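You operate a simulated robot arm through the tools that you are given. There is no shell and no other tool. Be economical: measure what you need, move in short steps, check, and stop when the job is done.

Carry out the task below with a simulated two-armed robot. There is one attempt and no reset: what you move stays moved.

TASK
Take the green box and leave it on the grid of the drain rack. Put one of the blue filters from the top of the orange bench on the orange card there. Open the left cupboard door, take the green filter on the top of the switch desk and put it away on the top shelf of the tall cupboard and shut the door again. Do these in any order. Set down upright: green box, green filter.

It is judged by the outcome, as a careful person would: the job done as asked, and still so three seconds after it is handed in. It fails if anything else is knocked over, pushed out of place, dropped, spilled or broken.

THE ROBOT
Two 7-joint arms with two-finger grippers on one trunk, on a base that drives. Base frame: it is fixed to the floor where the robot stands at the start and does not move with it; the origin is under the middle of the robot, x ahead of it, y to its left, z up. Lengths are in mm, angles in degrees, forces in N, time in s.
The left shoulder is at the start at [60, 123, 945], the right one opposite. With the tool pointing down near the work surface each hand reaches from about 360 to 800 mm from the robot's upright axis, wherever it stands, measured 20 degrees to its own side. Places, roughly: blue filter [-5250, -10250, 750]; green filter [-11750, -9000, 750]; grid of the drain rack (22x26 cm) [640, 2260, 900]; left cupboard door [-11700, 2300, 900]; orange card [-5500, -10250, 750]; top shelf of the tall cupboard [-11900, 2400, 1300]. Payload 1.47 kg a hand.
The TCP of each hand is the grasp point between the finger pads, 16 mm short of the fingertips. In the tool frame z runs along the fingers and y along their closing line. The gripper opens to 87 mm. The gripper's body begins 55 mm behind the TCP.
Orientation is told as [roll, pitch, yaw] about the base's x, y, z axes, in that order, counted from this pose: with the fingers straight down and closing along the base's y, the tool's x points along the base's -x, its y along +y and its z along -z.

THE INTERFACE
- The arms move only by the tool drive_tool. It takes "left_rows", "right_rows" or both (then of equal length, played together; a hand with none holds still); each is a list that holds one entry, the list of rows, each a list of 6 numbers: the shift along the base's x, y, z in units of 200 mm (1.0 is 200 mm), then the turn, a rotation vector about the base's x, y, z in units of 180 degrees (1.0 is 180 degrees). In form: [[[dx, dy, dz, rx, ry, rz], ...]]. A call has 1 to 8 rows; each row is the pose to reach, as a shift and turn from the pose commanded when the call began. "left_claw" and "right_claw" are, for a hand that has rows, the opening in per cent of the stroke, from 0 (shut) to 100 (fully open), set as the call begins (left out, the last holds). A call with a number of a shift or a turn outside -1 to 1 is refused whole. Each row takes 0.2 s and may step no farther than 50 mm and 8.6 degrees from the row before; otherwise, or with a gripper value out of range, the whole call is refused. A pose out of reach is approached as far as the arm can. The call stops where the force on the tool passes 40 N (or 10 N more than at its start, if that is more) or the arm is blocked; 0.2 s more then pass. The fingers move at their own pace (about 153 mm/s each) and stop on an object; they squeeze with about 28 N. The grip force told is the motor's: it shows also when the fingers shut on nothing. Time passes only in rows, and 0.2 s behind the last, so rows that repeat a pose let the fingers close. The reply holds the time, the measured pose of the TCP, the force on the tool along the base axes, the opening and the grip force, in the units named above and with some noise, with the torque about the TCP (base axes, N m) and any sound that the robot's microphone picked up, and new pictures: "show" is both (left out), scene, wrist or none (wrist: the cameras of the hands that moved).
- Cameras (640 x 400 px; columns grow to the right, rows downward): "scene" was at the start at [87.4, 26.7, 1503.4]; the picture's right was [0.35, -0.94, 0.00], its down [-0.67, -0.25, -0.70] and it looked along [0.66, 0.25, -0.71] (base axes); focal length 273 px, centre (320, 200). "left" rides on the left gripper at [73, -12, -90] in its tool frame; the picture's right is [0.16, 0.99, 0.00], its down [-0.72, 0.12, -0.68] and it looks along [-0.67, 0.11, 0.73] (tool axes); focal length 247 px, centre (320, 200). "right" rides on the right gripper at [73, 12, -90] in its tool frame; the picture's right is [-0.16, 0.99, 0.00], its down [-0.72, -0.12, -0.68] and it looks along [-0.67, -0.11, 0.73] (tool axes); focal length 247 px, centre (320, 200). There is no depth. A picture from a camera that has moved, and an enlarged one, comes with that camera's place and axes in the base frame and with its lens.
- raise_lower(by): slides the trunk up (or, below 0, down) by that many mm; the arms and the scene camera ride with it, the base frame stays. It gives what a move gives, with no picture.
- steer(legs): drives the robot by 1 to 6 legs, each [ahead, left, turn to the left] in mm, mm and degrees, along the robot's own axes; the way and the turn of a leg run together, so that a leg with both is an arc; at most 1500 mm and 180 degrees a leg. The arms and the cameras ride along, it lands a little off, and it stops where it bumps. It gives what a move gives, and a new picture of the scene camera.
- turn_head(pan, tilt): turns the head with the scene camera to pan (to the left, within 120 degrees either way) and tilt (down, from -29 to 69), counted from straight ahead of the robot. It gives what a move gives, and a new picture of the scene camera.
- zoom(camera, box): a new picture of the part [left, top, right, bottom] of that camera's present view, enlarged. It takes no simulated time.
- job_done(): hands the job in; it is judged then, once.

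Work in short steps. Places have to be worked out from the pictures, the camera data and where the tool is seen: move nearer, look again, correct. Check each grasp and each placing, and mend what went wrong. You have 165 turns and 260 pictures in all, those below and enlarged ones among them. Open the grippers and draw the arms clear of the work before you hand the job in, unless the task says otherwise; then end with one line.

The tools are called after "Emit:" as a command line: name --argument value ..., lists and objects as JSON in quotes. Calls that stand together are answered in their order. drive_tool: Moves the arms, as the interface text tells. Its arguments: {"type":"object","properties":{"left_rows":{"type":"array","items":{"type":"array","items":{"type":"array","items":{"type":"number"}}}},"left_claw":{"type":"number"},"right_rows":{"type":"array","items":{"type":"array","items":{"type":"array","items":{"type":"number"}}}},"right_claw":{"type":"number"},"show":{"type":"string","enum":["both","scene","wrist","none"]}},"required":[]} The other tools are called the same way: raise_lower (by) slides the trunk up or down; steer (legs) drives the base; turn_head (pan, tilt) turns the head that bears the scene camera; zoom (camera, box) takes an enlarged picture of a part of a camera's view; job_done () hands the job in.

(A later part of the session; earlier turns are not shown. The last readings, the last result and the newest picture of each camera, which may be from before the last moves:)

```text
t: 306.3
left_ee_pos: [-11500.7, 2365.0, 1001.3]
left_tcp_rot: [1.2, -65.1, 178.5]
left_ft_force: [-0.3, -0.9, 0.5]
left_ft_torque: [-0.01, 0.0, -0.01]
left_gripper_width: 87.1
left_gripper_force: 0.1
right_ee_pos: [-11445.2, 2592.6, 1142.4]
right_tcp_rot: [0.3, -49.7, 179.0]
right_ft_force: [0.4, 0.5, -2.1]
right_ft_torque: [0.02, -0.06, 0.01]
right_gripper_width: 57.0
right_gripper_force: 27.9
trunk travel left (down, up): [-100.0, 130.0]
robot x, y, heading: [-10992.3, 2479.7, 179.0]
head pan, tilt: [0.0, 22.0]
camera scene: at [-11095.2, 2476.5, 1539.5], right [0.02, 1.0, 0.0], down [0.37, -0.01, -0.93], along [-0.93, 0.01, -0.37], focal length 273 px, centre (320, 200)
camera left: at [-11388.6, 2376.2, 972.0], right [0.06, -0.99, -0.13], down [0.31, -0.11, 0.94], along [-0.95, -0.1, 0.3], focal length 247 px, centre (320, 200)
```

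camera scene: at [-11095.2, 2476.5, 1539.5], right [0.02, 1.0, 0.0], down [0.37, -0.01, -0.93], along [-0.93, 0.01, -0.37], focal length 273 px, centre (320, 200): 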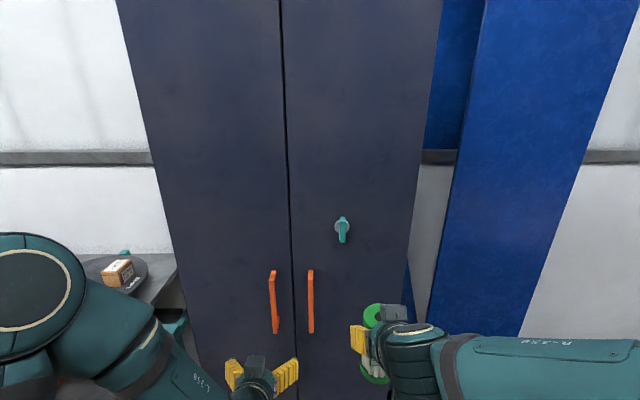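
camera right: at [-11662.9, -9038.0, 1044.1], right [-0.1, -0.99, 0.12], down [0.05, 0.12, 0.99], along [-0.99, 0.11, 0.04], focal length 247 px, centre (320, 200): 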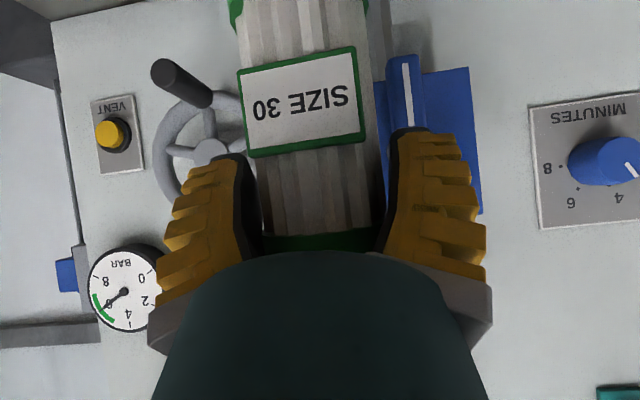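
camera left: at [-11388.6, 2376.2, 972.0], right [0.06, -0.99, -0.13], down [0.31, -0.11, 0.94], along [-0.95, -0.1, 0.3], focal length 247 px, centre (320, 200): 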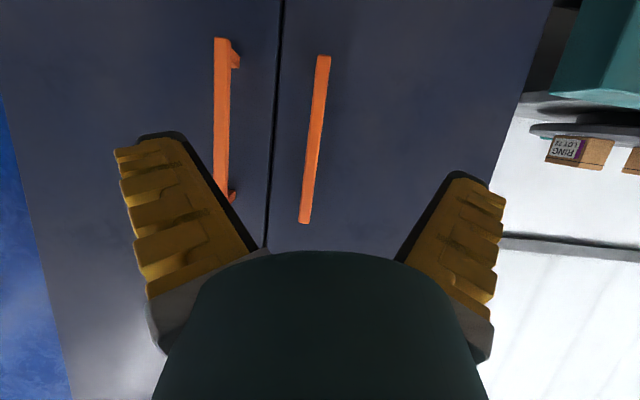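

Left handle triangulated at x≈-11683, y≈2360, z 905–1100. I advance the open left hand round it.

Emit:
drive_tool --left_rows '[[[-0.2, -0.01, 0, 0, 0, 0], [-0.4, -0.02, 0, 0, 0, 0], [-0.6, -0.02, 0, 0, 0, 0], [-0.75, -0.02, 0, 0, 0, 0], [-0.85, -0.02, 0, 0, 0, 0], [-0.91, -0.02, 0, 0, 0, 0], [-0.91, -0.02, 0, 0, 0, 0]]]'

```text
t: 307.9
left_ee_pos: [-11683.1, 2361.1, 999.8]
left_tcp_rot: [1.5, -64.8, 178.2]
left_ft_force: [-0.1, 0.3, 0.4]
left_ft_torque: [-0.03, -0.03, 0.03]
left_gripper_width: 87.0
left_gripper_force: 0.0
right_ee_pos: [-11445.2, 2593.3, 1143.2]
right_tcp_rot: [0.2, -49.7, 179.1]
right_ft_force: [-0.5, 1.0, -3.8]
right_ft_torque: [0.03, -0.06, 0.01]
right_gripper_width: 56.8
right_gripper_force: 27.9
trunk travel left (down, up): [-100.0, 130.0]
robot x, y, heading: [-10996.0, 2476.8, 179.0]
head pan, tilt: [0.0, 22.0]
camera scene: at [-11094.9, 2476.9, 1539.5], right [0.02, 1.0, 0.0], down [0.37, -0.01, -0.93], along [-0.93, 0.01, -0.37], focal length 273 px, centre (320, 200)
camera left: at [-11571.4, 2372.3, 971.7], right [0.06, -0.99, -0.13], down [0.31, -0.11, 0.95], along [-0.95, -0.1, 0.3], focal length 247 px, centre (320, 200)
```

scene: 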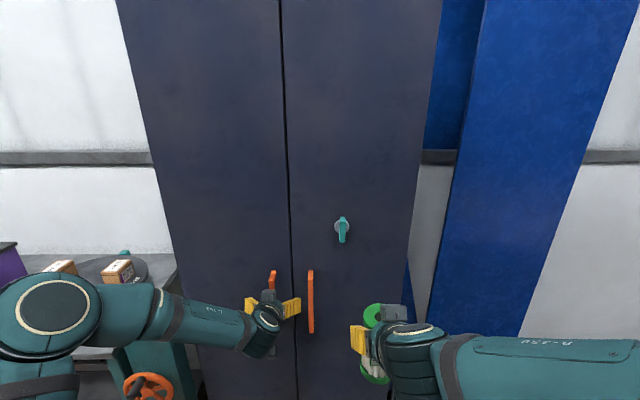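
left: 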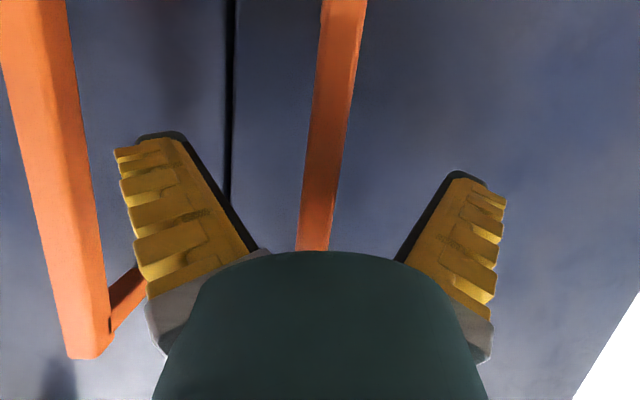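

The bar is between the fingers at about the TCP depth. I close on it.

Emit:
drive_tool --left_rows '[[[0, 0, 0, 0, 0, 0], [0, 0, 0, 0, 0, 0], [0, 0, 0, 0, 0, 0], [0, 0, 0, 0, 0, 0]]]' --left_claw 0 --show "wrist"

```text
t: 308.9
left_ee_pos: [-11684.0, 2361.8, 999.7]
left_tcp_rot: [1.4, -64.8, 178.2]
left_ft_force: [-3.6, 1.3, -3.6]
left_ft_torque: [-0.01, 0.19, 0.04]
left_gripper_width: 6.1
left_gripper_force: 28.9
right_ee_pos: [-11445.8, 2592.9, 1142.1]
right_tcp_rot: [0.3, -49.6, 179.0]
right_ft_force: [-0.6, 0.8, -1.7]
right_ft_torque: [0.01, -0.03, 0.0]
right_gripper_width: 57.1
right_gripper_force: 28.1
trunk travel left (down, up): [-100.0, 130.0]
robot x, y, heading: [-10991.0, 2480.3, 179.1]
head pan, tilt: [0.0, 22.0]
camera left: at [-11571.7, 2372.4, 971.2], right [0.06, -0.99, -0.13], down [0.31, -0.11, 0.95], along [-0.95, -0.1, 0.3], focal length 247 px, centre (320, 200)
```

left: 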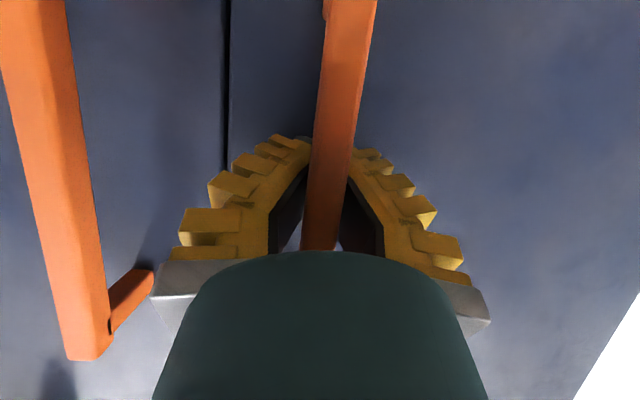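

The fingertips have closed round the bar (hooked). I pull along the door's arc about the hinge near [-11725, 2108].

Emit:
drive_tool --left_rows '[[[0.07, -0.015, 0, 0, 0, -0.01], [0.15, -0.035, 0, 0, 0, -0.023], [0.22, -0.06, 0, 0, 0, -0.035], [0.3, -0.09, 0, 0, 0, -0.047], [0.42, -0.148, 0, 0, 0, -0.067], [0.42, -0.148, 0, 0, 0, -0.067]]]'

```text
t: 310.3
left_ee_pos: [-11599.2, 2331.1, 1000.4]
left_tcp_rot: [1.5, -64.9, 166.4]
left_ft_force: [-8.4, -8.6, -1.3]
left_ft_torque: [0.02, 0.18, -0.37]
left_gripper_width: 5.9
left_gripper_force: 29.2
right_ee_pos: [-11445.6, 2592.4, 1142.4]
right_tcp_rot: [0.3, -49.7, 179.0]
right_ft_force: [0.4, 0.5, -2.3]
right_ft_torque: [0.0, -0.03, 0.02]
right_gripper_width: 56.6
right_gripper_force: 27.9
trunk travel left (down, up): [-100.0, 130.0]
robot x, y, heading: [-10991.9, 2475.4, 179.2]
head pan, tilt: [0.0, 22.0]
camera scene: at [-11096.7, 2476.0, 1539.4], right [0.02, 1.0, 0.0], down [0.38, -0.01, -0.93], along [-0.93, 0.01, -0.38], focal length 273 px, centre (320, 200)
camera left: at [-11487.3, 2317.7, 971.8], right [-0.15, -0.98, -0.13], down [0.28, -0.17, 0.95], along [-0.95, 0.1, 0.3], focal length 247 px, centre (320, 200)
```

scene: 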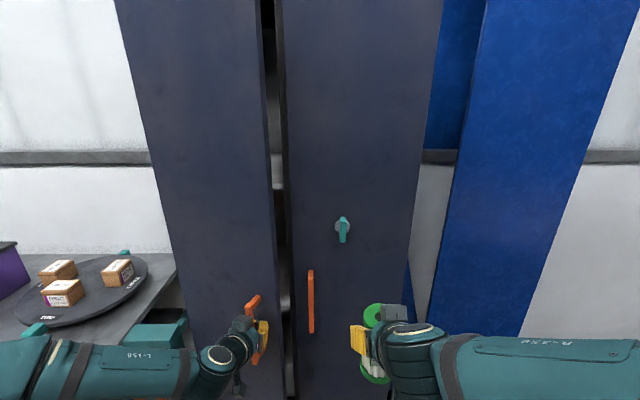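
left: 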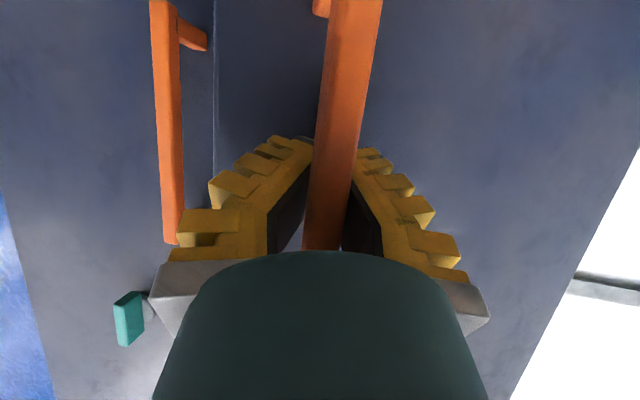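

The door is following (≈20° open). I continue the arc to about 60°.

Emit:
drive_tool --left_rows '[[[0.13, -0.09, 0, 0, 0, -0.023], [0.25, -0.195, 0, 0, 0, -0.047], [0.36, -0.31, 0, 0, 0, -0.07], [0.45, -0.44, 0, 0, 0, -0.093], [0.525, -0.575, 0, 0, 0, -0.116], [0.585, -0.715, 0, 0, 0, -0.14], [0.585, -0.715, 0, 0, 0, -0.14]]]'

```text
t: 311.9
left_ee_pos: [-11482.4, 2186.9, 1000.6]
left_tcp_rot: [1.8, -65.1, 140.6]
left_ft_force: [-20.0, -2.4, 25.4]
left_ft_torque: [0.05, 0.32, -1.03]
left_gripper_width: 6.1
left_gripper_force: 30.0
right_ee_pos: [-11445.2, 2594.3, 1140.6]
right_tcp_rot: [0.2, -49.6, 179.0]
right_ft_force: [0.3, 0.5, -2.7]
right_ft_torque: [0.01, 0.0, 0.01]
right_gripper_width: 56.4
right_gripper_force: 28.2
trunk travel left (down, up): [-100.0, 130.0]
robot x, y, heading: [-10997.0, 2478.7, 179.3]
head pan, tilt: [0.0, 22.0]
camera scene: at [-11095.6, 2477.6, 1539.6], right [0.02, 1.0, 0.0], down [0.38, -0.01, -0.93], along [-0.93, 0.01, -0.38], focal length 273 px, centre (320, 200)
camera left: at [-11387.6, 2128.2, 972.3], right [-0.55, -0.82, -0.13], down [0.18, -0.27, 0.94], along [-0.81, 0.5, 0.3], focal length 247 px, centre (320, 200)
```

scene: 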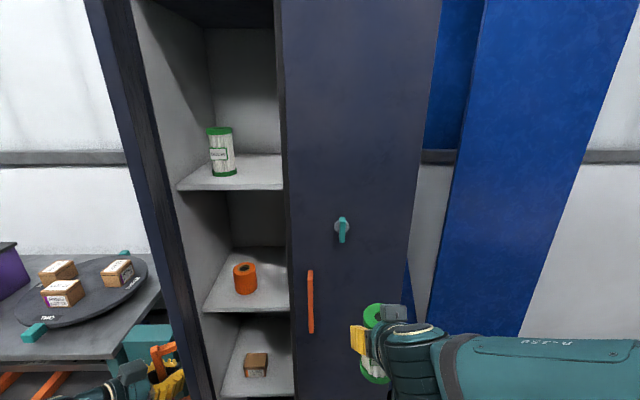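
left: 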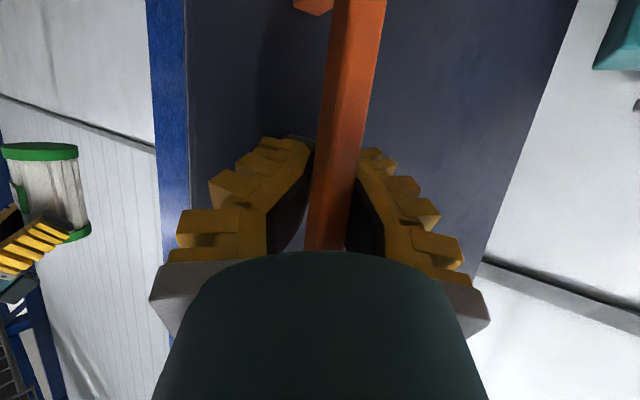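

The left door stands wide open; the top shelf holds one green filter with free space to its right. I release the handle and withdraw the left hand along its pointing line.

Emit:
drive_tool --left_rows '[[[0, 0, 0, 0, 0, 0], [0, 0, 0, 0, 0, 0], [0, 0, 0, 0, 0, 0]]]' --left_claw 100 --show "none"

Emit:
drive_tool --left_rows '[[[0.1, -0.08, 0, 0, 0, 0], [0.2, -0.16, 0, 0, 0, 0], [0.3, -0.25, 0, 0, 0, 0], [0.38, -0.32, 0, 0, 0, 0], [0.38, -0.32, 0, 0, 0, 0]]]'

```text
t: 312.7
left_ee_pos: [-11481.5, 2186.9, 997.4]
left_tcp_rot: [1.4, -64.9, 141.2]
left_ft_force: [-0.7, 0.1, -0.2]
left_ft_torque: [0.01, 0.01, -0.03]
left_gripper_width: 87.1
left_gripper_force: 0.0
right_ee_pos: [-11445.5, 2593.0, 1143.2]
right_tcp_rot: [0.3, -49.6, 179.0]
right_ft_force: [-0.3, -0.3, -1.8]
right_ft_torque: [0.01, -0.04, 0.01]
right_gripper_width: 56.5
right_gripper_force: 27.9
trunk travel left (down, up): [-100.0, 130.0]
robot x, y, heading: [-10995.9, 2476.2, 179.2]
head pan, tilt: [0.0, 22.0]
```

```text
t: 313.9
left_ee_pos: [-11405.9, 2125.1, 998.7]
left_tcp_rot: [1.5, -64.8, 141.0]
left_ft_force: [-0.1, 0.4, 0.8]
left_ft_torque: [0.0, 0.0, 0.03]
left_gripper_width: 87.1
left_gripper_force: 0.0
right_ee_pos: [-11444.8, 2592.7, 1140.5]
right_tcp_rot: [0.3, -49.7, 179.0]
right_ft_force: [0.5, 0.0, -2.4]
right_ft_torque: [0.0, -0.06, -0.01]
right_gripper_width: 56.5
right_gripper_force: 28.4
trunk travel left (down, up): [-100.0, 130.0]
robot x, y, heading: [-10991.0, 2477.8, 179.3]
head pan, tilt: [0.0, 22.0]
camera scene: at [-11095.0, 2476.9, 1539.5], right [0.02, 1.0, 0.0], down [0.37, -0.01, -0.93], along [-0.93, 0.01, -0.37], focal length 273 px, centre (320, 200)
camera left: at [-11310.9, 2066.1, 971.3], right [-0.55, -0.82, -0.13], down [0.18, -0.27, 0.95], along [-0.81, 0.5, 0.3], focal length 247 px, centre (320, 200)
```

scene: 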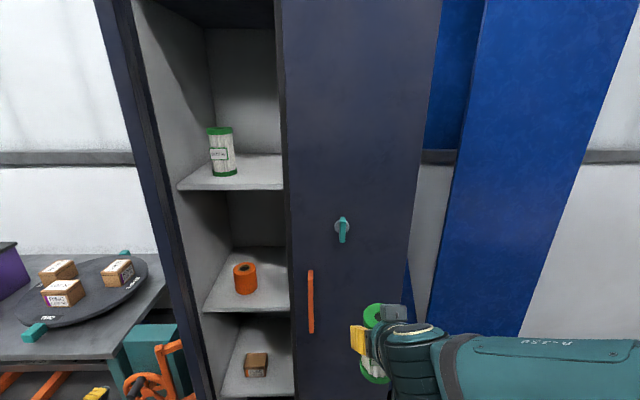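
left: 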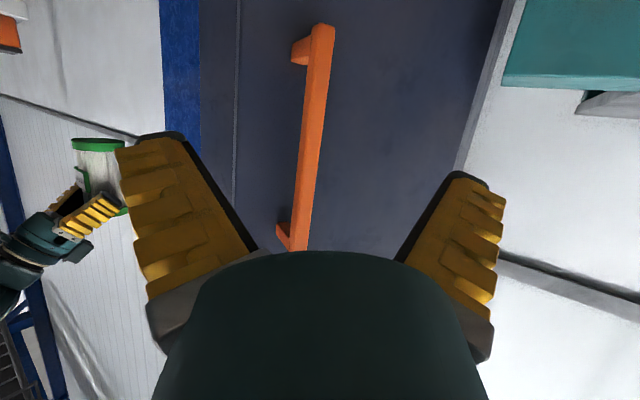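

The door stays open. Shelf is at z≈1300, its front edge x≈-11765; the existing filter is near [-11910, 2190]. I move the left hand clear of the door, then raise the trunk.

Emit:
drive_tool --left_rows '[[[0.1, -0.08, 0.05, 0, 0, 0], [0.2, -0.2, 0.15, 0, 0, 0], [0.2, -0.3, 0.3, 0, 0, 0], [0.2, -0.3, 0.5, 0, 0, 0]]]' --show "none"

Emit:
raise_lower --by 130

Emit:
turn_head --pan 12 --tilt 15

```text
t: 314.9
left_ee_pos: [-11365.3, 2067.4, 1101.1]
left_tcp_rot: [1.5, -64.9, 140.8]
left_ft_force: [1.1, -0.2, 0.6]
left_ft_torque: [-0.07, 0.01, 0.01]
left_gripper_width: 86.8
left_gripper_force: 0.1
right_ee_pos: [-11445.8, 2594.1, 1142.3]
right_tcp_rot: [0.3, -49.7, 178.9]
right_ft_force: [0.6, 1.3, -2.5]
right_ft_torque: [0.03, -0.03, -0.01]
right_gripper_width: 56.8
right_gripper_force: 28.0
trunk travel left (down, up): [-100.0, 130.0]
robot x, y, heading: [-10991.8, 2477.1, 179.2]
head pan, tilt: [0.0, 22.0]
```

```text
t: 316.5
left_ee_pos: [-11365.9, 2066.7, 1229.2]
left_tcp_rot: [1.3, -65.0, 141.0]
left_ft_force: [1.2, -0.4, -0.2]
left_ft_torque: [0.01, -0.02, -0.02]
left_gripper_width: 87.2
left_gripper_force: 0.1
right_ee_pos: [-11445.0, 2593.2, 1272.6]
right_tcp_rot: [0.1, -49.7, 179.0]
right_ft_force: [-0.6, 0.1, -2.2]
right_ft_torque: [0.0, -0.05, 0.03]
right_gripper_width: 56.7
right_gripper_force: 28.4
trunk travel left (down, up): [-230.0, 0.0]
robot x, y, heading: [-10994.0, 2472.3, 179.0]
head pan, tilt: [0.0, 22.0]
```

```text
t: 317.3
left_ee_pos: [-11365.2, 2066.6, 1229.7]
left_tcp_rot: [1.5, -64.9, 140.9]
left_ft_force: [0.6, 0.7, -0.2]
left_ft_torque: [0.03, 0.01, 0.02]
left_gripper_width: 87.0
left_gripper_force: 0.1
right_ee_pos: [-11445.4, 2593.7, 1272.7]
right_tcp_rot: [0.4, -49.8, 179.0]
right_ft_force: [-0.3, -0.3, -2.0]
right_ft_torque: [0.0, -0.05, 0.01]
right_gripper_width: 56.4
right_gripper_force: 28.0
trunk travel left (down, up): [-230.0, 0.0]
robot x, y, heading: [-10994.4, 2476.9, 178.9]
head pan, tilt: [12.0, 15.0]
camera scene: at [-11093.8, 2457.5, 1680.8], right [-0.19, 0.98, 0.0], down [0.25, 0.05, -0.97], along [-0.95, -0.19, -0.26], focal length 273 px, centre (320, 200)
```

scene: 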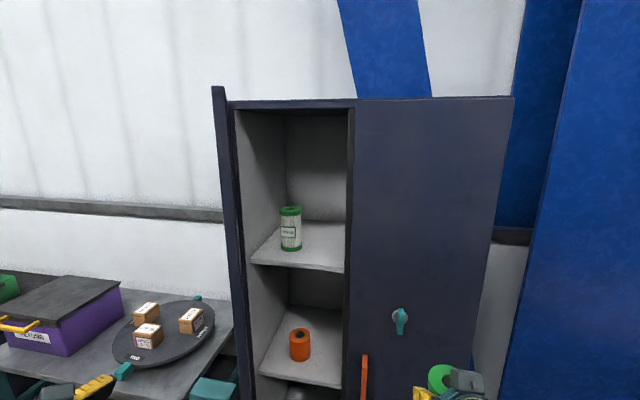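

I zoom in on the shelf to measure it from this height.

Emit:
zoom --camera "scene" --box '[210, 160, 370, 280]'

```text
3.33 times, centred on (290, 220) of scene
camera zoom: at [-11093.8, 2457.5, 1680.8], right [-0.19, 0.98, 0.0], down [0.25, 0.05, -0.97], along [-0.95, -0.19, -0.26], focal length 911 px, centre (420, 133)
```

zoom: 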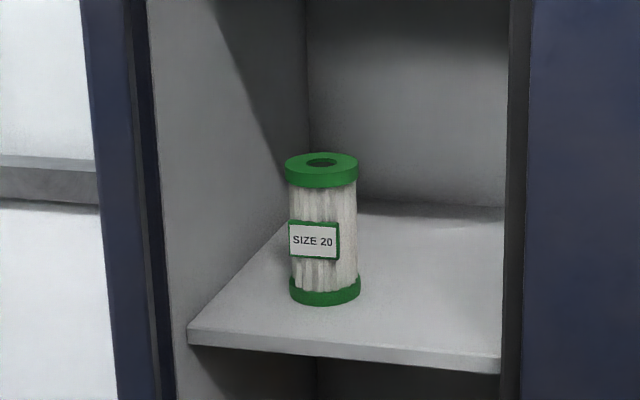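

Consistent estimate: shelf z≈1330, front edge x≈-11725, existing filter at ≈[-11820, 2225]; free space to y≈2390, so I'll set ours at ≈[-11775, 2315]. I raise the right hand towards a pre-placing pose.

Emit:
drive_tool --right_rows '[[[0, -0.05, 0.2, 0, 0, 0], [0, -0.1, 0.4, 0, 0, 0], [-0.05, -0.2, 0.6, 0, 0, 0], [-0.15, -0.3, 0.78, 0, 0, 0], [-0.25, -0.4, 0.95, 0, 0, 0], [-0.35, -0.55, 0.98, 0, 0, 0], [-0.35, -0.55, 0.98, 0, 0, 0]]]'

```text
t: 318.9
left_ee_pos: [-11365.7, 2067.5, 1230.8]
left_tcp_rot: [1.6, -65.0, 140.9]
left_ft_force: [-0.4, 0.7, 0.5]
left_ft_torque: [0.0, 0.0, 0.02]
left_gripper_width: 87.2
left_gripper_force: 0.1
right_ee_pos: [-11513.5, 2485.5, 1468.2]
right_tcp_rot: [0.4, -49.6, 178.9]
right_ft_force: [-0.1, 1.4, -1.9]
right_ft_torque: [0.0, -0.03, 0.0]
right_gripper_width: 56.3
right_gripper_force: 28.1
trunk travel left (down, up): [-230.0, 0.0]
robot x, y, heading: [-10996.2, 2477.7, 178.9]
head pan, tilt: [12.0, 15.0]
camera scene: at [-11092.4, 2458.7, 1681.0], right [-0.19, 0.98, 0.0], down [0.25, 0.05, -0.97], along [-0.95, -0.19, -0.26], focal length 273 px, centre (320, 200)
camera right: at [-11400.2, 2472.3, 1470.6], right [-0.12, -0.99, 0.12], down [0.05, 0.12, 0.99], along [-0.99, 0.12, 0.04], focal length 247 px, centre (320, 200)
```

scene: 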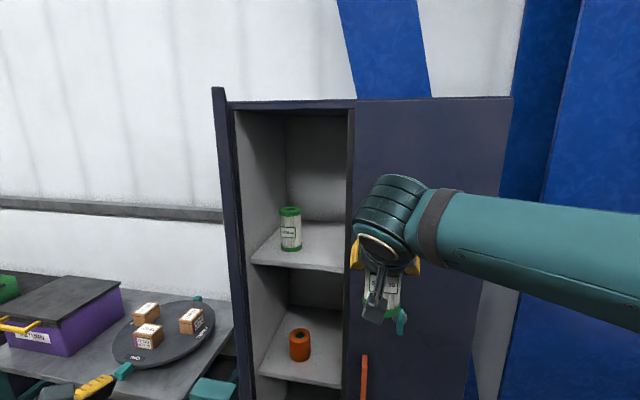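
right: 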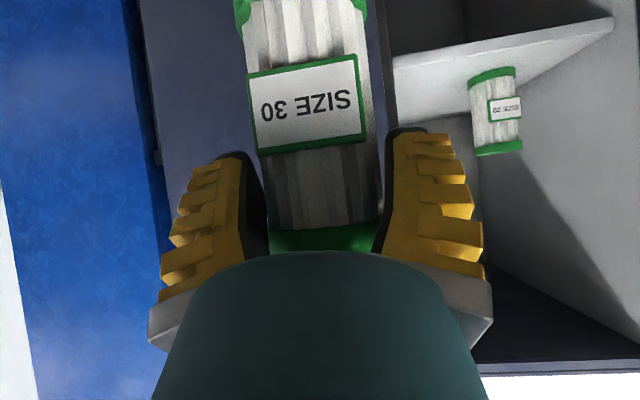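

Wrist view agrees: shelf z≈1330, existing filter ≈[-11815, 2233]. I move left to y≈2318 outside the cupboard and extend a bit.

Emit:
drive_tool --right_rows '[[[0, -0.2, 0, 0, 0, 0], [0, -0.4, 0, 0, 0, 0], [-0.05, -0.6, 0, 0, 0, 0], [-0.15, -0.75, 0, 0, 0, 0], [-0.3, -0.83, 0, 0, 0, 0], [-0.5, -0.83, 0, 0, 0, 0], [-0.5, -0.83, 0, 0, 0, 0]]]'

```text
t: 320.5
left_ee_pos: [-11364.0, 2066.4, 1231.0]
left_tcp_rot: [1.6, -65.0, 140.8]
left_ft_force: [0.3, 0.5, 0.0]
left_ft_torque: [-0.03, 0.0, 0.0]
left_gripper_width: 87.0
left_gripper_force: 0.1
right_ee_pos: [-11614.2, 2317.0, 1469.7]
right_tcp_rot: [0.3, -49.7, 179.0]
right_ft_force: [-0.2, 0.5, -2.4]
right_ft_torque: [0.01, -0.03, 0.0]
right_gripper_width: 56.3
right_gripper_force: 28.2
trunk travel left (down, up): [-230.0, 0.0]
robot x, y, heading: [-10993.3, 2476.4, 178.9]
head pan, tilt: [12.0, 15.0]
camera scene: at [-11092.3, 2457.8, 1681.0], right [-0.19, 0.98, 0.0], down [0.25, 0.05, -0.97], along [-0.95, -0.19, -0.26], focal length 273 px, centre (320, 200)
camera right: at [-11500.4, 2303.7, 1471.2], right [-0.12, -0.99, 0.12], down [0.05, 0.12, 0.99], along [-0.99, 0.12, 0.04], focal length 247 px, centre (320, 200)
```

scene: 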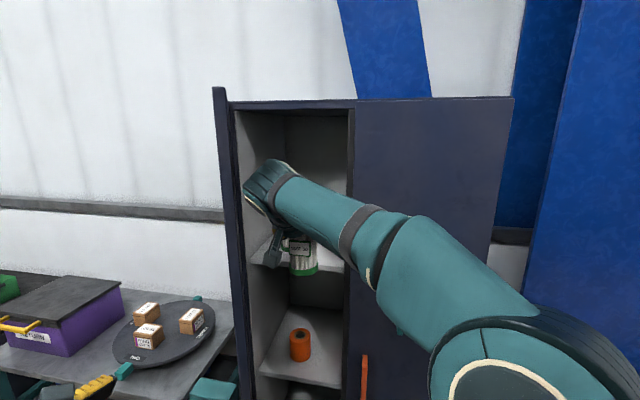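
right: 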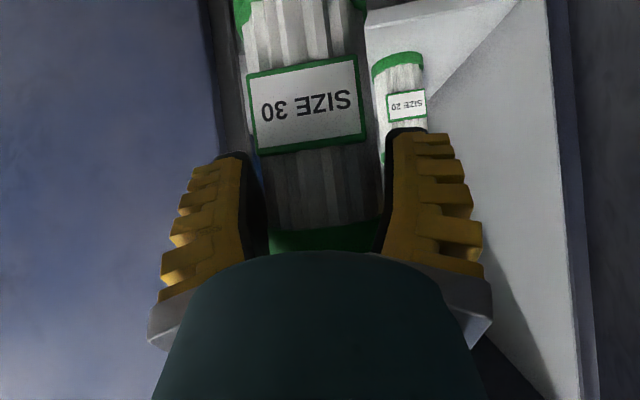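

Pose is good; the post edge is at y≈2393. I drive the base 100 mm forward to gain reach.

Emit:
steer --legs '[[100, 0, 0]]'

```text
t: 321.6
left_ee_pos: [-11464.4, 2067.8, 1230.4]
left_tcp_rot: [1.3, -64.9, 141.0]
left_ft_force: [-0.3, 0.1, 0.4]
left_ft_torque: [0.0, 0.02, 0.01]
left_gripper_width: 87.1
left_gripper_force: 0.1
right_ee_pos: [-11714.4, 2319.5, 1468.6]
right_tcp_rot: [0.4, -49.7, 179.1]
right_ft_force: [-1.1, -0.2, -2.8]
right_ft_torque: [0.0, -0.04, 0.01]
right_gripper_width: 56.2
right_gripper_force: 27.7
trunk travel left (down, up): [-230.0, 0.0]
robot x, y, heading: [-11092.6, 2480.5, 179.4]
head pan, tilt: [12.0, 15.0]
camera scene: at [-11192.3, 2459.0, 1680.9], right [-0.19, 0.98, 0.0], down [0.25, 0.05, -0.97], along [-0.95, -0.19, -0.26], focal length 273 px, centre (320, 200)
```

scene: 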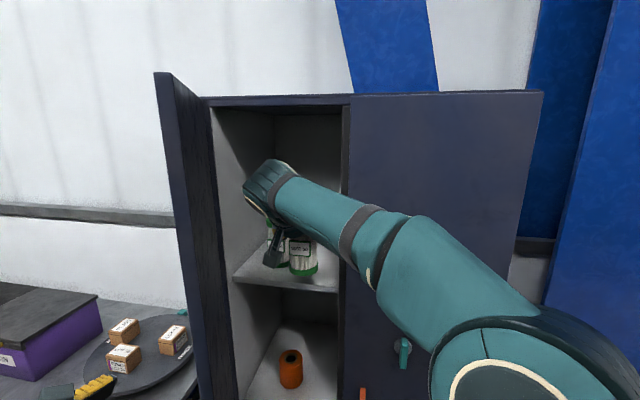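

The filter is now inside the opening. I extend 62 mm more at this height and look.

Emit:
drive_tool --right_rows '[[[-0.1, 0.02, 0, 0, 0, 0], [-0.2, 0.02, 0, 0, 0, 0], [-0.31, 0.02, 0, 0, 0, 0], [-0.31, 0.02, 0, 0, 0, 0]]]' --show "wrist"

Emit:
zoom --camera "scene" --box '[210, 140, 370, 300]'

```text
t: 322.6
left_ee_pos: [-11463.3, 2069.3, 1230.3]
left_tcp_rot: [1.6, -64.9, 140.9]
left_ft_force: [0.0, -0.7, 0.9]
left_ft_torque: [0.0, -0.04, -0.01]
left_gripper_width: 87.0
left_gripper_force: 0.1
right_ee_pos: [-11775.1, 2323.7, 1468.4]
right_tcp_rot: [0.3, -49.7, 178.9]
right_ft_force: [-0.1, 0.0, -1.7]
right_ft_torque: [0.02, -0.02, 0.03]
right_gripper_width: 55.7
right_gripper_force: 28.3
trunk travel left (down, up): [-230.0, 0.0]
robot x, y, heading: [-11092.9, 2479.3, 178.8]
head pan, tilt: [12.0, 15.0]
camera right: at [-11660.7, 2310.1, 1470.4], right [-0.12, -0.99, 0.12], down [0.05, 0.12, 0.99], along [-0.99, 0.12, 0.04], focal length 247 px, centre (320, 200)
```

right: 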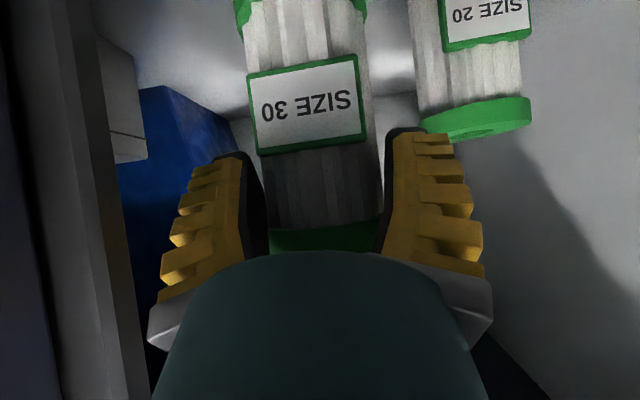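

```text
2.50 times, centred on (290, 220) of scene
camera zoom: at [-11191.1, 2459.5, 1680.9], right [-0.19, 0.98, 0.0], down [0.25, 0.05, -0.97], along [-0.95, -0.19, -0.26], focal length 683 px, centre (395, 150)
```

zoom: 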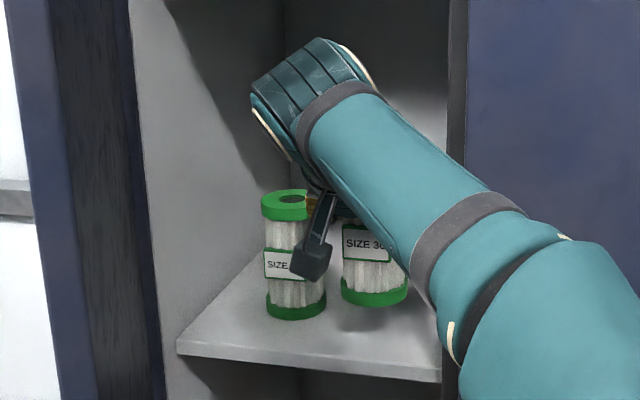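

The filter is over the shelf, ~36 mm up, with a clear gap to the other one. I lower it gently to contact.

Emit:
drive_tool --right_rows '[[[0, 0, -0.06, 0, 0, 0], [0, 0, -0.11, 0, 0, 0], [0, 0, -0.14, 0, 0, 0], [0, 0, -0.16, 0, 0, 0], [0, 0, -0.16, 0, 0, 0]]]' --show "none"

Emit:
zoom --camera "scene" --box '[210, 140, 370, 300]'

```text
t: 323.8
left_ee_pos: [-11464.2, 2067.6, 1229.8]
left_tcp_rot: [1.6, -64.9, 140.9]
left_ft_force: [0.4, -0.2, 0.1]
left_ft_torque: [-0.02, -0.01, -0.01]
left_gripper_width: 87.1
left_gripper_force: 0.1
right_ee_pos: [-11775.0, 2322.8, 1435.5]
right_tcp_rot: [0.2, -49.8, 178.9]
right_ft_force: [0.0, 0.1, -2.5]
right_ft_torque: [0.01, -0.01, 0.01]
right_gripper_width: 55.9
right_gripper_force: 28.1
trunk travel left (down, up): [-230.0, 0.0]
robot x, y, heading: [-11090.9, 2479.0, 179.0]
head pan, tilt: [12.0, 15.0]
```

```text
2.50 times, centred on (290, 220) of scene
camera zoom: at [-11191.9, 2459.0, 1680.9], right [-0.19, 0.98, 0.0], down [0.25, 0.05, -0.97], along [-0.95, -0.19, -0.26], focal length 683 px, centre (395, 150)
```

zoom: 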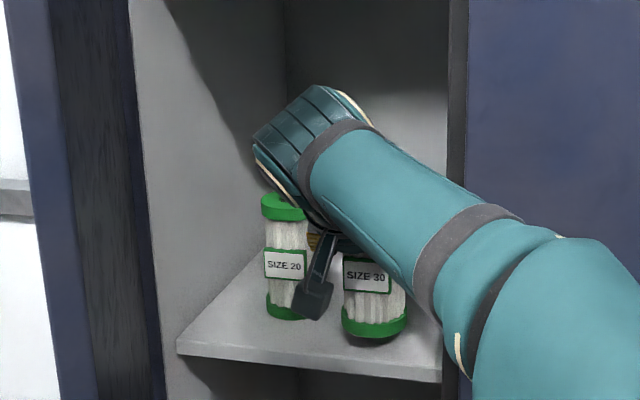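

No contact yet (shadow still slightly offset). I continue down in 3 mm steps.

Emit:
drive_tool --right_rows '[[[0, 0, -0.015, 0, 0, 0], [0, 0, -0.03, 0, 0, 0], [0, 0, -0.045, 0, 0, 0], [0, 0, -0.045, 0, 0, 0]]]' --show "none"

Emit:
zoom --camera "scene" --box '[250, 200, 350, 300]'

```text
t: 324.8
left_ee_pos: [-11463.6, 2067.5, 1229.1]
left_tcp_rot: [1.5, -64.9, 141.0]
left_ft_force: [-0.4, 0.3, -0.7]
left_ft_torque: [-0.02, 0.03, 0.01]
left_gripper_width: 87.2
left_gripper_force: 0.0
right_ee_pos: [-11776.3, 2323.6, 1427.6]
right_tcp_rot: [0.3, -49.6, 179.0]
right_ft_force: [-0.4, -0.2, -2.1]
right_ft_torque: [-0.01, -0.01, -0.02]
right_gripper_width: 55.4
right_gripper_force: 28.3
trunk travel left (down, up): [-230.0, 0.0]
robot x, y, heading: [-11089.2, 2478.1, 179.0]
head pan, tilt: [12.0, 15.0]
```

```text
4.00 times, centred on (300, 250) of scene
camera zoom: at [-11191.8, 2459.0, 1680.9], right [-0.19, 0.98, 0.0], down [0.25, 0.05, -0.97], along [-0.95, -0.19, -0.26], focal length 1093 px, centre (400, 0)
```

zoom: 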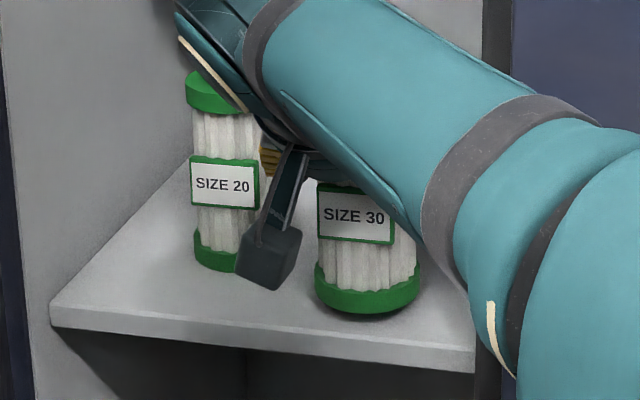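

Just above contact. I continue down in small steps.

Emit:
drive_tool --right_rows '[[[0, 0, -0.015, 0, 0, 0], [0, 0, -0.03, 0, 0, 0], [0, 0, -0.04, 0, 0, 0], [0, 0, -0.04, 0, 0, 0]]]' --show "wrist"

```text
t: 325.8
left_ee_pos: [-11463.8, 2067.7, 1231.2]
left_tcp_rot: [1.5, -64.9, 141.1]
left_ft_force: [0.1, -0.2, 0.6]
left_ft_torque: [0.0, -0.01, 0.0]
left_gripper_width: 87.0
left_gripper_force: 0.1
right_ee_pos: [-11774.7, 2322.4, 1418.7]
right_tcp_rot: [0.3, -49.7, 178.9]
right_ft_force: [-0.5, 0.2, -2.0]
right_ft_torque: [0.0, -0.04, 0.04]
right_gripper_width: 55.4
right_gripper_force: 27.9
trunk travel left (down, up): [-230.0, 0.0]
robot x, y, heading: [-11092.9, 2479.7, 178.9]
head pan, tilt: [12.0, 15.0]
camera right: at [-11661.8, 2309.3, 1421.0], right [-0.12, -0.99, 0.12], down [0.05, 0.12, 0.99], along [-0.99, 0.12, 0.04], focal length 247 px, centre (320, 200)
```

right: 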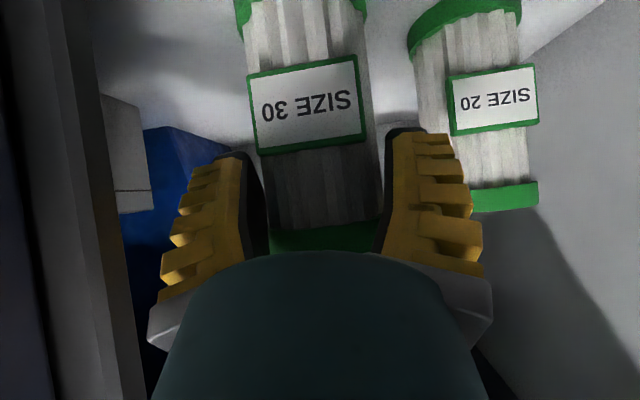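

Still no contact; I keep lowering in small steps, watching force.

Emit:
drive_tool --right_rows '[[[0, 0, -0.015, 0, 0, 0], [0, 0, -0.03, 0, 0, 0], [0, 0, -0.045, 0, 0, 0], [0, 0, -0.045, 0, 0, 0]]]' --show "none"

Emit:
zoom --camera "scene" --box '[250, 200, 350, 300]'

```text
t: 326.8
left_ee_pos: [-11462.4, 2068.7, 1232.0]
left_tcp_rot: [1.6, -65.0, 140.9]
left_ft_force: [0.6, 0.3, -0.2]
left_ft_torque: [-0.01, -0.04, 0.0]
left_gripper_width: 87.1
left_gripper_force: 0.0
right_ee_pos: [-11774.5, 2323.4, 1413.2]
right_tcp_rot: [0.4, -50.0, 178.8]
right_ft_force: [0.4, -0.2, 13.5]
right_ft_torque: [0.0, 0.23, 0.04]
right_gripper_width: 55.0
right_gripper_force: 28.3
trunk travel left (down, up): [-230.0, 0.0]
robot x, y, heading: [-11089.8, 2478.3, 179.0]
head pan, tilt: [12.0, 15.0]
```

```text
4.00 times, centred on (300, 250) of scene
camera zoom: at [-11190.0, 2459.4, 1681.1], right [-0.19, 0.98, 0.0], down [0.25, 0.05, -0.97], along [-0.95, -0.19, -0.26], focal length 1093 px, centre (400, 0)
```

zoom: 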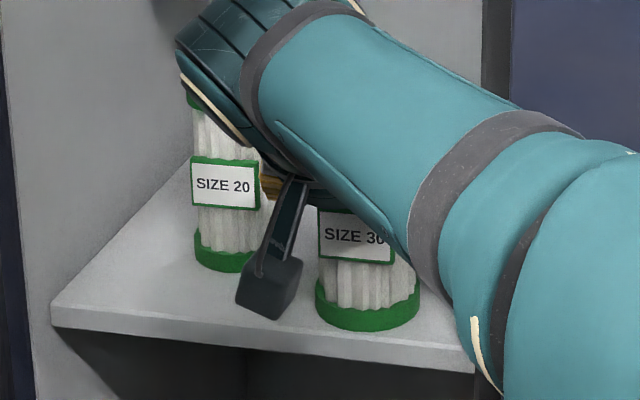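

Contact now (13 N up). I open the fingers partway to release, then inspect.

Emit:
drive_tool --right_rows '[[[0, 0, 0.01, 0, 0, 0], [0, 0, 0.01, 0, 0, 0], [0, 0, 0.01, 0, 0, 0]]]' --right_claw 82 --show "wrist"

Emit:
zoom --camera "scene" --box '[250, 200, 350, 300]'

```text
t: 327.6
left_ee_pos: [-11464.3, 2067.1, 1230.1]
left_tcp_rot: [1.5, -64.9, 141.0]
left_ft_force: [0.3, -0.3, 0.7]
left_ft_torque: [0.01, 0.02, 0.01]
left_gripper_width: 86.9
left_gripper_force: 0.0
right_ee_pos: [-11774.5, 2322.3, 1412.5]
right_tcp_rot: [0.3, -49.6, 179.0]
right_ft_force: [-0.1, 0.9, 0.5]
right_ft_torque: [0.02, 0.01, 0.02]
right_gripper_width: 74.8
right_gripper_force: 2.2
trunk travel left (down, up): [-230.0, 0.0]
robot x, y, heading: [-11093.6, 2478.3, 179.1]
head pan, tilt: [12.0, 15.0]
camera right: at [-11661.1, 2309.5, 1414.3], right [-0.12, -0.99, 0.12], down [0.05, 0.12, 0.99], along [-0.99, 0.12, 0.04], focal length 247 px, centre (320, 200)
```

right: 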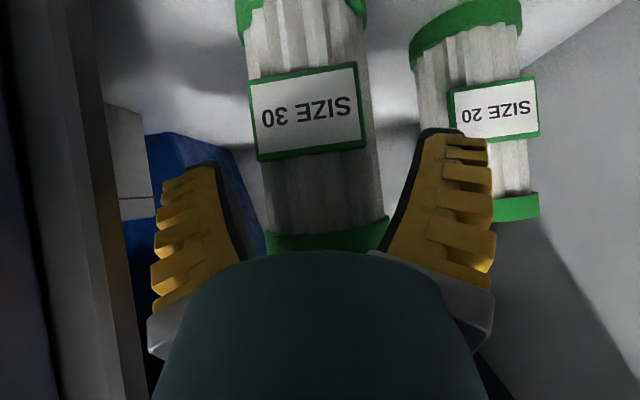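

```text
4.00 times, centred on (300, 250) of scene
camera zoom: at [-11191.8, 2459.0, 1680.9], right [-0.19, 0.98, 0.0], down [0.25, 0.05, -0.97], along [-0.95, -0.19, -0.26], focal length 1093 px, centre (400, 0)
```

zoom: 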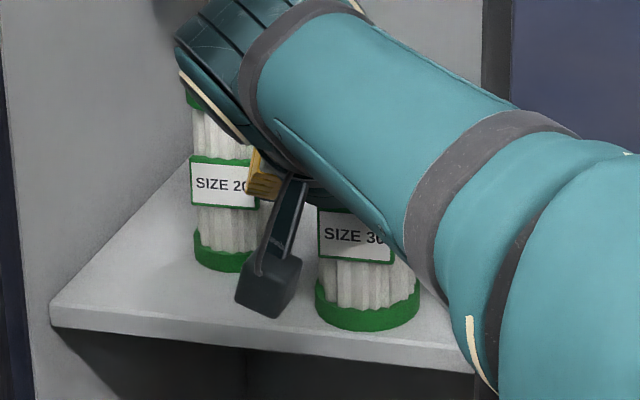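

The filter stands free. The robot-left finger is close to its cap, so I shift 3 mm, then withdraw along the tool axis.

Emit:
drive_tool --right_rows '[[[0, -0.015, 0, 0, 0, 0], [0.02, -0.015, 0.017, 0, 0, 0], [0.08, -0.015, 0.067, 0, 0, 0], [0.16, -0.015, 0.134, 0, 0, 0], [0.28, -0.015, 0.235, 0, 0, 0], [0.4, -0.015, 0.335, 0, 0, 0], [0.5, 0.0, 0.42, 0, 0, 0]]]' --right_claw 90

```text
t: 329.2
left_ee_pos: [-11463.0, 2068.0, 1231.3]
left_tcp_rot: [1.5, -64.9, 140.9]
left_ft_force: [-0.6, -1.1, 0.1]
left_ft_torque: [0.0, 0.0, 0.0]
left_gripper_width: 87.1
left_gripper_force: 0.1
right_ee_pos: [-11675.9, 2324.0, 1497.1]
right_tcp_rot: [0.3, -49.8, 178.9]
right_ft_force: [0.9, 0.1, 0.2]
right_ft_torque: [0.04, 0.02, 0.01]
right_gripper_width: 80.1
right_gripper_force: 1.4
trunk travel left (down, up): [-230.0, 0.0]
robot x, y, heading: [-11090.6, 2476.4, 178.9]
head pan, tilt: [12.0, 15.0]
camera scene: at [-11190.7, 2459.6, 1681.0], right [-0.19, 0.98, 0.0], down [0.25, 0.05, -0.97], along [-0.95, -0.19, -0.26], focal length 273 px, centre (320, 200)
camera right: at [-11561.6, 2309.8, 1498.6], right [-0.12, -0.99, 0.12], down [0.05, 0.12, 0.99], along [-0.99, 0.12, 0.04], focal length 247 px, centre (320, 200)
```

scene: 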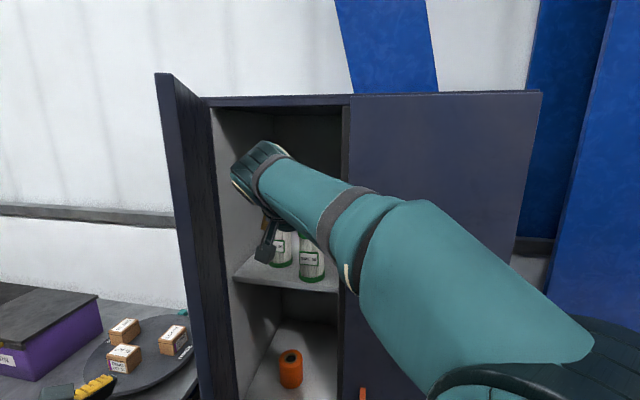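
right: 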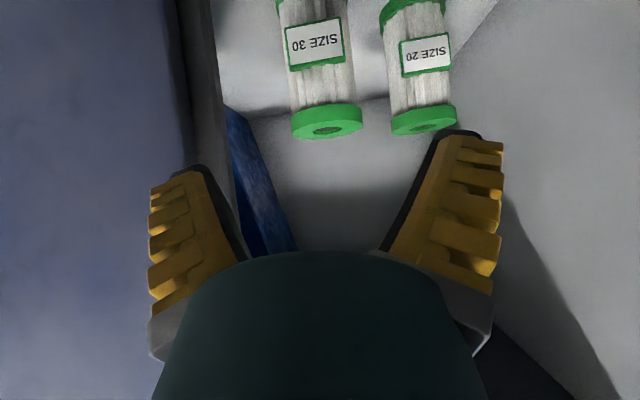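

Both filters stand upright on the top shelf. I withdraw the right arm fully out and to the right.

Emit:
drive_tool --right_rows '[[[0.2, 0, 0, 0, 0, 0], [0.4, 0.05, 0, 0, 0, 0], [0.55, 0.2, 0, 0, 0, 0], [0.7, 0.35, 0, 0, 0, 0], [0.8, 0.55, 0, 0, 0, 0], [0.9, 0.75, 0, 0, 0, 0], [0.95, 0.95, 0, 0, 0, 0]]]' --show "none"

Emit:
turn_head --pan 18 --tilt 28

Emit:
zoom --camera "left" --box '[0, 0, 640, 400]'

```text
t: 330.8
left_ee_pos: [-11463.9, 2070.1, 1231.0]
left_tcp_rot: [1.6, -64.9, 140.8]
left_ft_force: [-0.3, -0.3, 0.7]
left_ft_torque: [-0.01, -0.01, 0.03]
left_gripper_width: 86.9
left_gripper_force: 0.1
right_ee_pos: [-11484.5, 2514.5, 1496.9]
right_tcp_rot: [0.3, -49.6, 179.0]
right_ft_force: [0.0, -0.5, 0.1]
right_ft_torque: [0.01, 0.01, 0.0]
right_gripper_width: 80.3
right_gripper_force: 1.3
trunk travel left (down, up): [-230.0, 0.0]
robot x, y, heading: [-11088.3, 2478.3, 179.0]
head pan, tilt: [12.0, 15.0]
```

```text
t: 331.6
left_ee_pos: [-11463.4, 2067.5, 1230.4]
left_tcp_rot: [1.4, -64.8, 141.0]
left_ft_force: [0.1, 0.6, 0.4]
left_ft_torque: [0.03, -0.03, 0.01]
left_gripper_width: 87.2
left_gripper_force: 0.0
right_ee_pos: [-11486.1, 2512.5, 1496.2]
right_tcp_rot: [0.2, -49.7, 178.9]
right_ft_force: [0.6, 0.9, -0.6]
right_ft_torque: [0.0, 0.0, -0.01]
right_gripper_width: 80.5
right_gripper_force: 0.8
trunk travel left (down, up): [-230.0, 0.0]
robot x, y, heading: [-11089.9, 2478.9, 179.1]
head pan, tilt: [18.0, 28.0]
camera scene: at [-11187.2, 2450.0, 1659.9], right [-0.29, 0.96, 0.0], down [0.45, 0.14, -0.88], along [-0.84, -0.26, -0.47], focal length 273 px, centre (320, 200)
```

scene: 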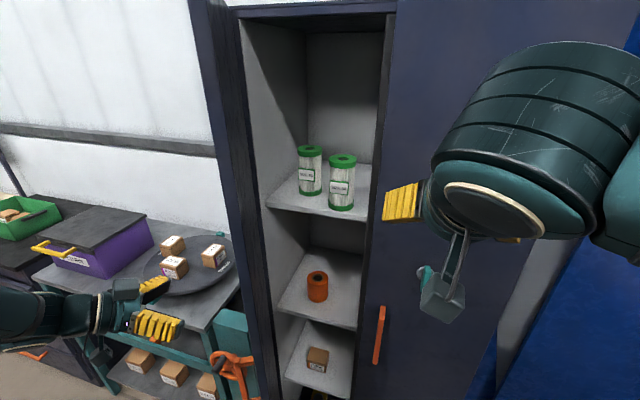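

```text
1.00 times, centred on (320, 200) of left (not enlarged: the box is as wide or as high as the picture)
camera zoom: at [-11368.4, 2008.3, 1202.1], right [-0.55, -0.82, -0.13], down [0.18, -0.27, 0.95], along [-0.81, 0.5, 0.3], focal length 247 px, centre (320, 200)
```

zoom: 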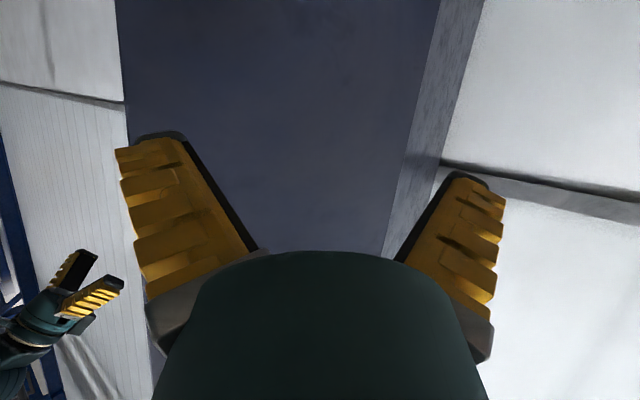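

All clear. With closed left fingers I push the door's outer face (above the handle), starting the closing arc.

Emit:
drive_tool --left_rows '[[[-0.08, 0.2, 0, 0, 0, 0], [-0.16, 0.4, 0, 0, 0, 0], [-0.2, 0.55, 0, 0, 0, 0.01], [-0.22, 0.665, 0, 0, 0, 0.015], [-0.3, 0.79, 0, 0, 0, 0.027], [-0.37, 0.905, 0, 0, 0, 0.039], [-0.37, 0.905, 0, 0, 0, 0.039]]]' --left_claw 0

```text
t: 333.1
left_ee_pos: [-11539.0, 2249.5, 1231.2]
left_tcp_rot: [1.4, -64.9, 148.0]
left_ft_force: [0.4, -0.5, -0.5]
left_ft_torque: [-0.02, -0.01, -0.05]
left_gripper_width: 0.1
left_gripper_force: 27.7
right_ee_pos: [-11485.0, 2510.9, 1495.9]
right_tcp_rot: [0.1, -49.7, 179.0]
right_ft_force: [0.4, -0.1, 0.3]
right_ft_torque: [-0.02, 0.02, -0.03]
right_gripper_width: 80.4
right_gripper_force: 1.3
trunk travel left (down, up): [-230.0, 0.0]
robot x, y, heading: [-11093.6, 2478.9, 179.0]
head pan, tilt: [18.0, 28.0]
camera scene: at [-11186.7, 2450.0, 1659.9], right [-0.29, 0.96, 0.0], down [0.45, 0.14, -0.88], along [-0.84, -0.26, -0.47], focal length 273 px, centre (320, 200)
camera left: at [-11436.8, 2202.8, 1202.4], right [-0.45, -0.88, -0.13], down [0.21, -0.25, 0.95], along [-0.87, 0.39, 0.3], focal length 247 px, centre (320, 200)
```

scene: 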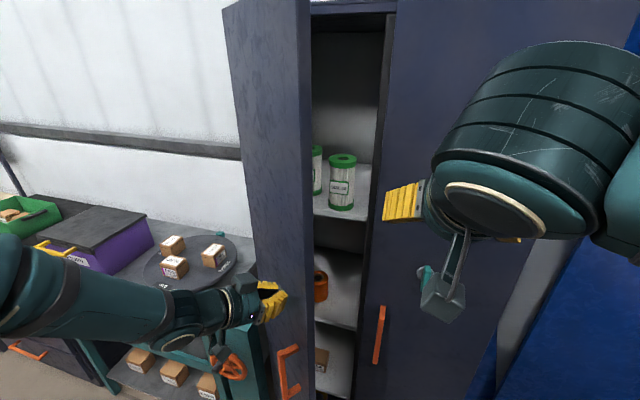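
left: 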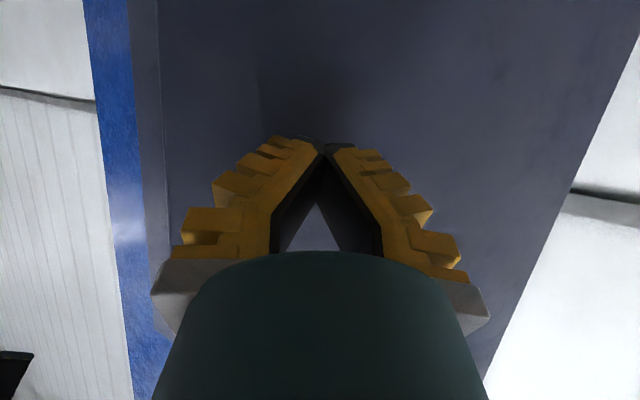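

The door swings with the push (≈47° left). I continue the arc to closed.

Emit:
drive_tool --left_rows '[[[-0.195, 0.19, 0, 0, 0, 0.033], [-0.38, 0.315, 0, 0, 0, 0.078], [-0.565, 0.39, 0, 0, 0, 0.122], [-0.72, 0.43, 0, 0, 0, 0.155], [-0.82, 0.44, 0, 0, 0, 0.175], [-0.88, 0.445, 0, 0, 0, 0.178], [-0.88, 0.445, 0, 0, 0, 0.178]]]'

```text
refused: row 1 steps farther than a row can; nothing moved
```

Emit:
drive_tool --left_rows '[[[-0.1, 0.1, 0, 0, 0, 0.017], [-0.195, 0.19, 0, 0, 0, 0.035], [-0.38, 0.28, 0, 0, 0, 0.078], [-0.56, 0.37, 0, 0, 0, 0.122], [-0.72, 0.42, 0, 0, 0, 0.155], [-0.82, 0.44, 0, 0, 0, 0.175], [-0.88, 0.445, 0, 0, 0, 0.178], [-0.88, 0.445, 0, 0, 0, 0.178]]]'

```text
t: 334.7
left_ee_pos: [-11696.1, 2336.3, 1230.7]
left_tcp_rot: [1.5, -64.5, 179.7]
left_ft_force: [37.7, -5.6, 15.5]
left_ft_torque: [0.1, 0.48, -0.19]
left_gripper_width: 6.0
left_gripper_force: 27.4
right_ee_pos: [-11476.7, 2510.1, 1498.0]
right_tcp_rot: [0.2, -50.0, 179.2]
right_ft_force: [-0.8, 0.3, 1.1]
right_ft_torque: [-0.02, -0.02, -0.03]
right_gripper_width: 80.4
right_gripper_force: 1.6
trunk travel left (down, up): [-230.0, 0.0]
robot x, y, heading: [-11088.7, 2477.2, 179.1]
head pan, tilt: [18.0, 28.0]
stopped in row 7 (left hand): the force on the tool passed its limit at 54 N (the readings are from after the stop); the commanded pose is now the measured one
camera scene: at [-11177.4, 2449.1, 1660.6], right [-0.3, 0.96, 0.0], down [0.44, 0.14, -0.89], along [-0.85, -0.26, -0.47], focal length 273 px, centre (320, 200)
camera left: at [-11584.1, 2350.4, 1203.3], right [0.08, -0.99, -0.13], down [0.3, -0.1, 0.95], along [-0.95, -0.12, 0.29], focal length 247 px, centre (320, 200)
```

scene: 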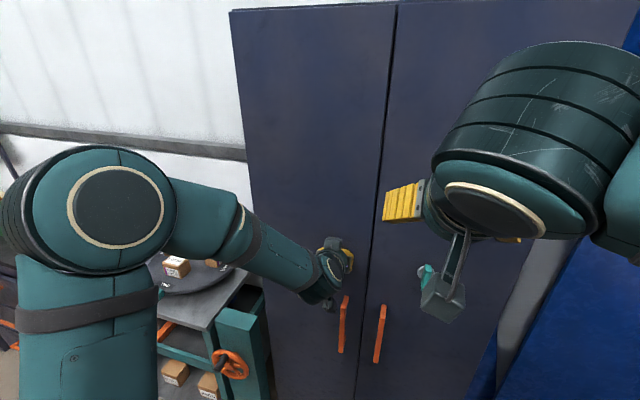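
left: 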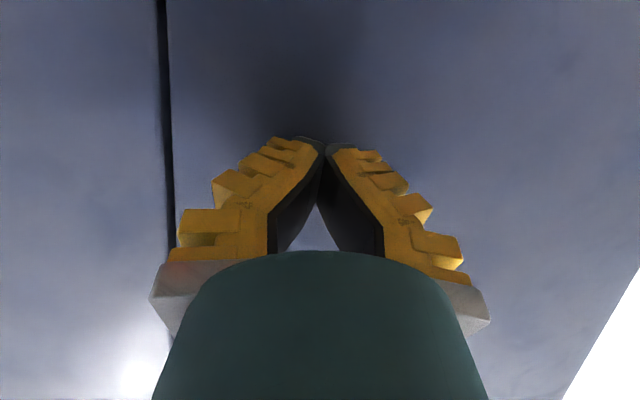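

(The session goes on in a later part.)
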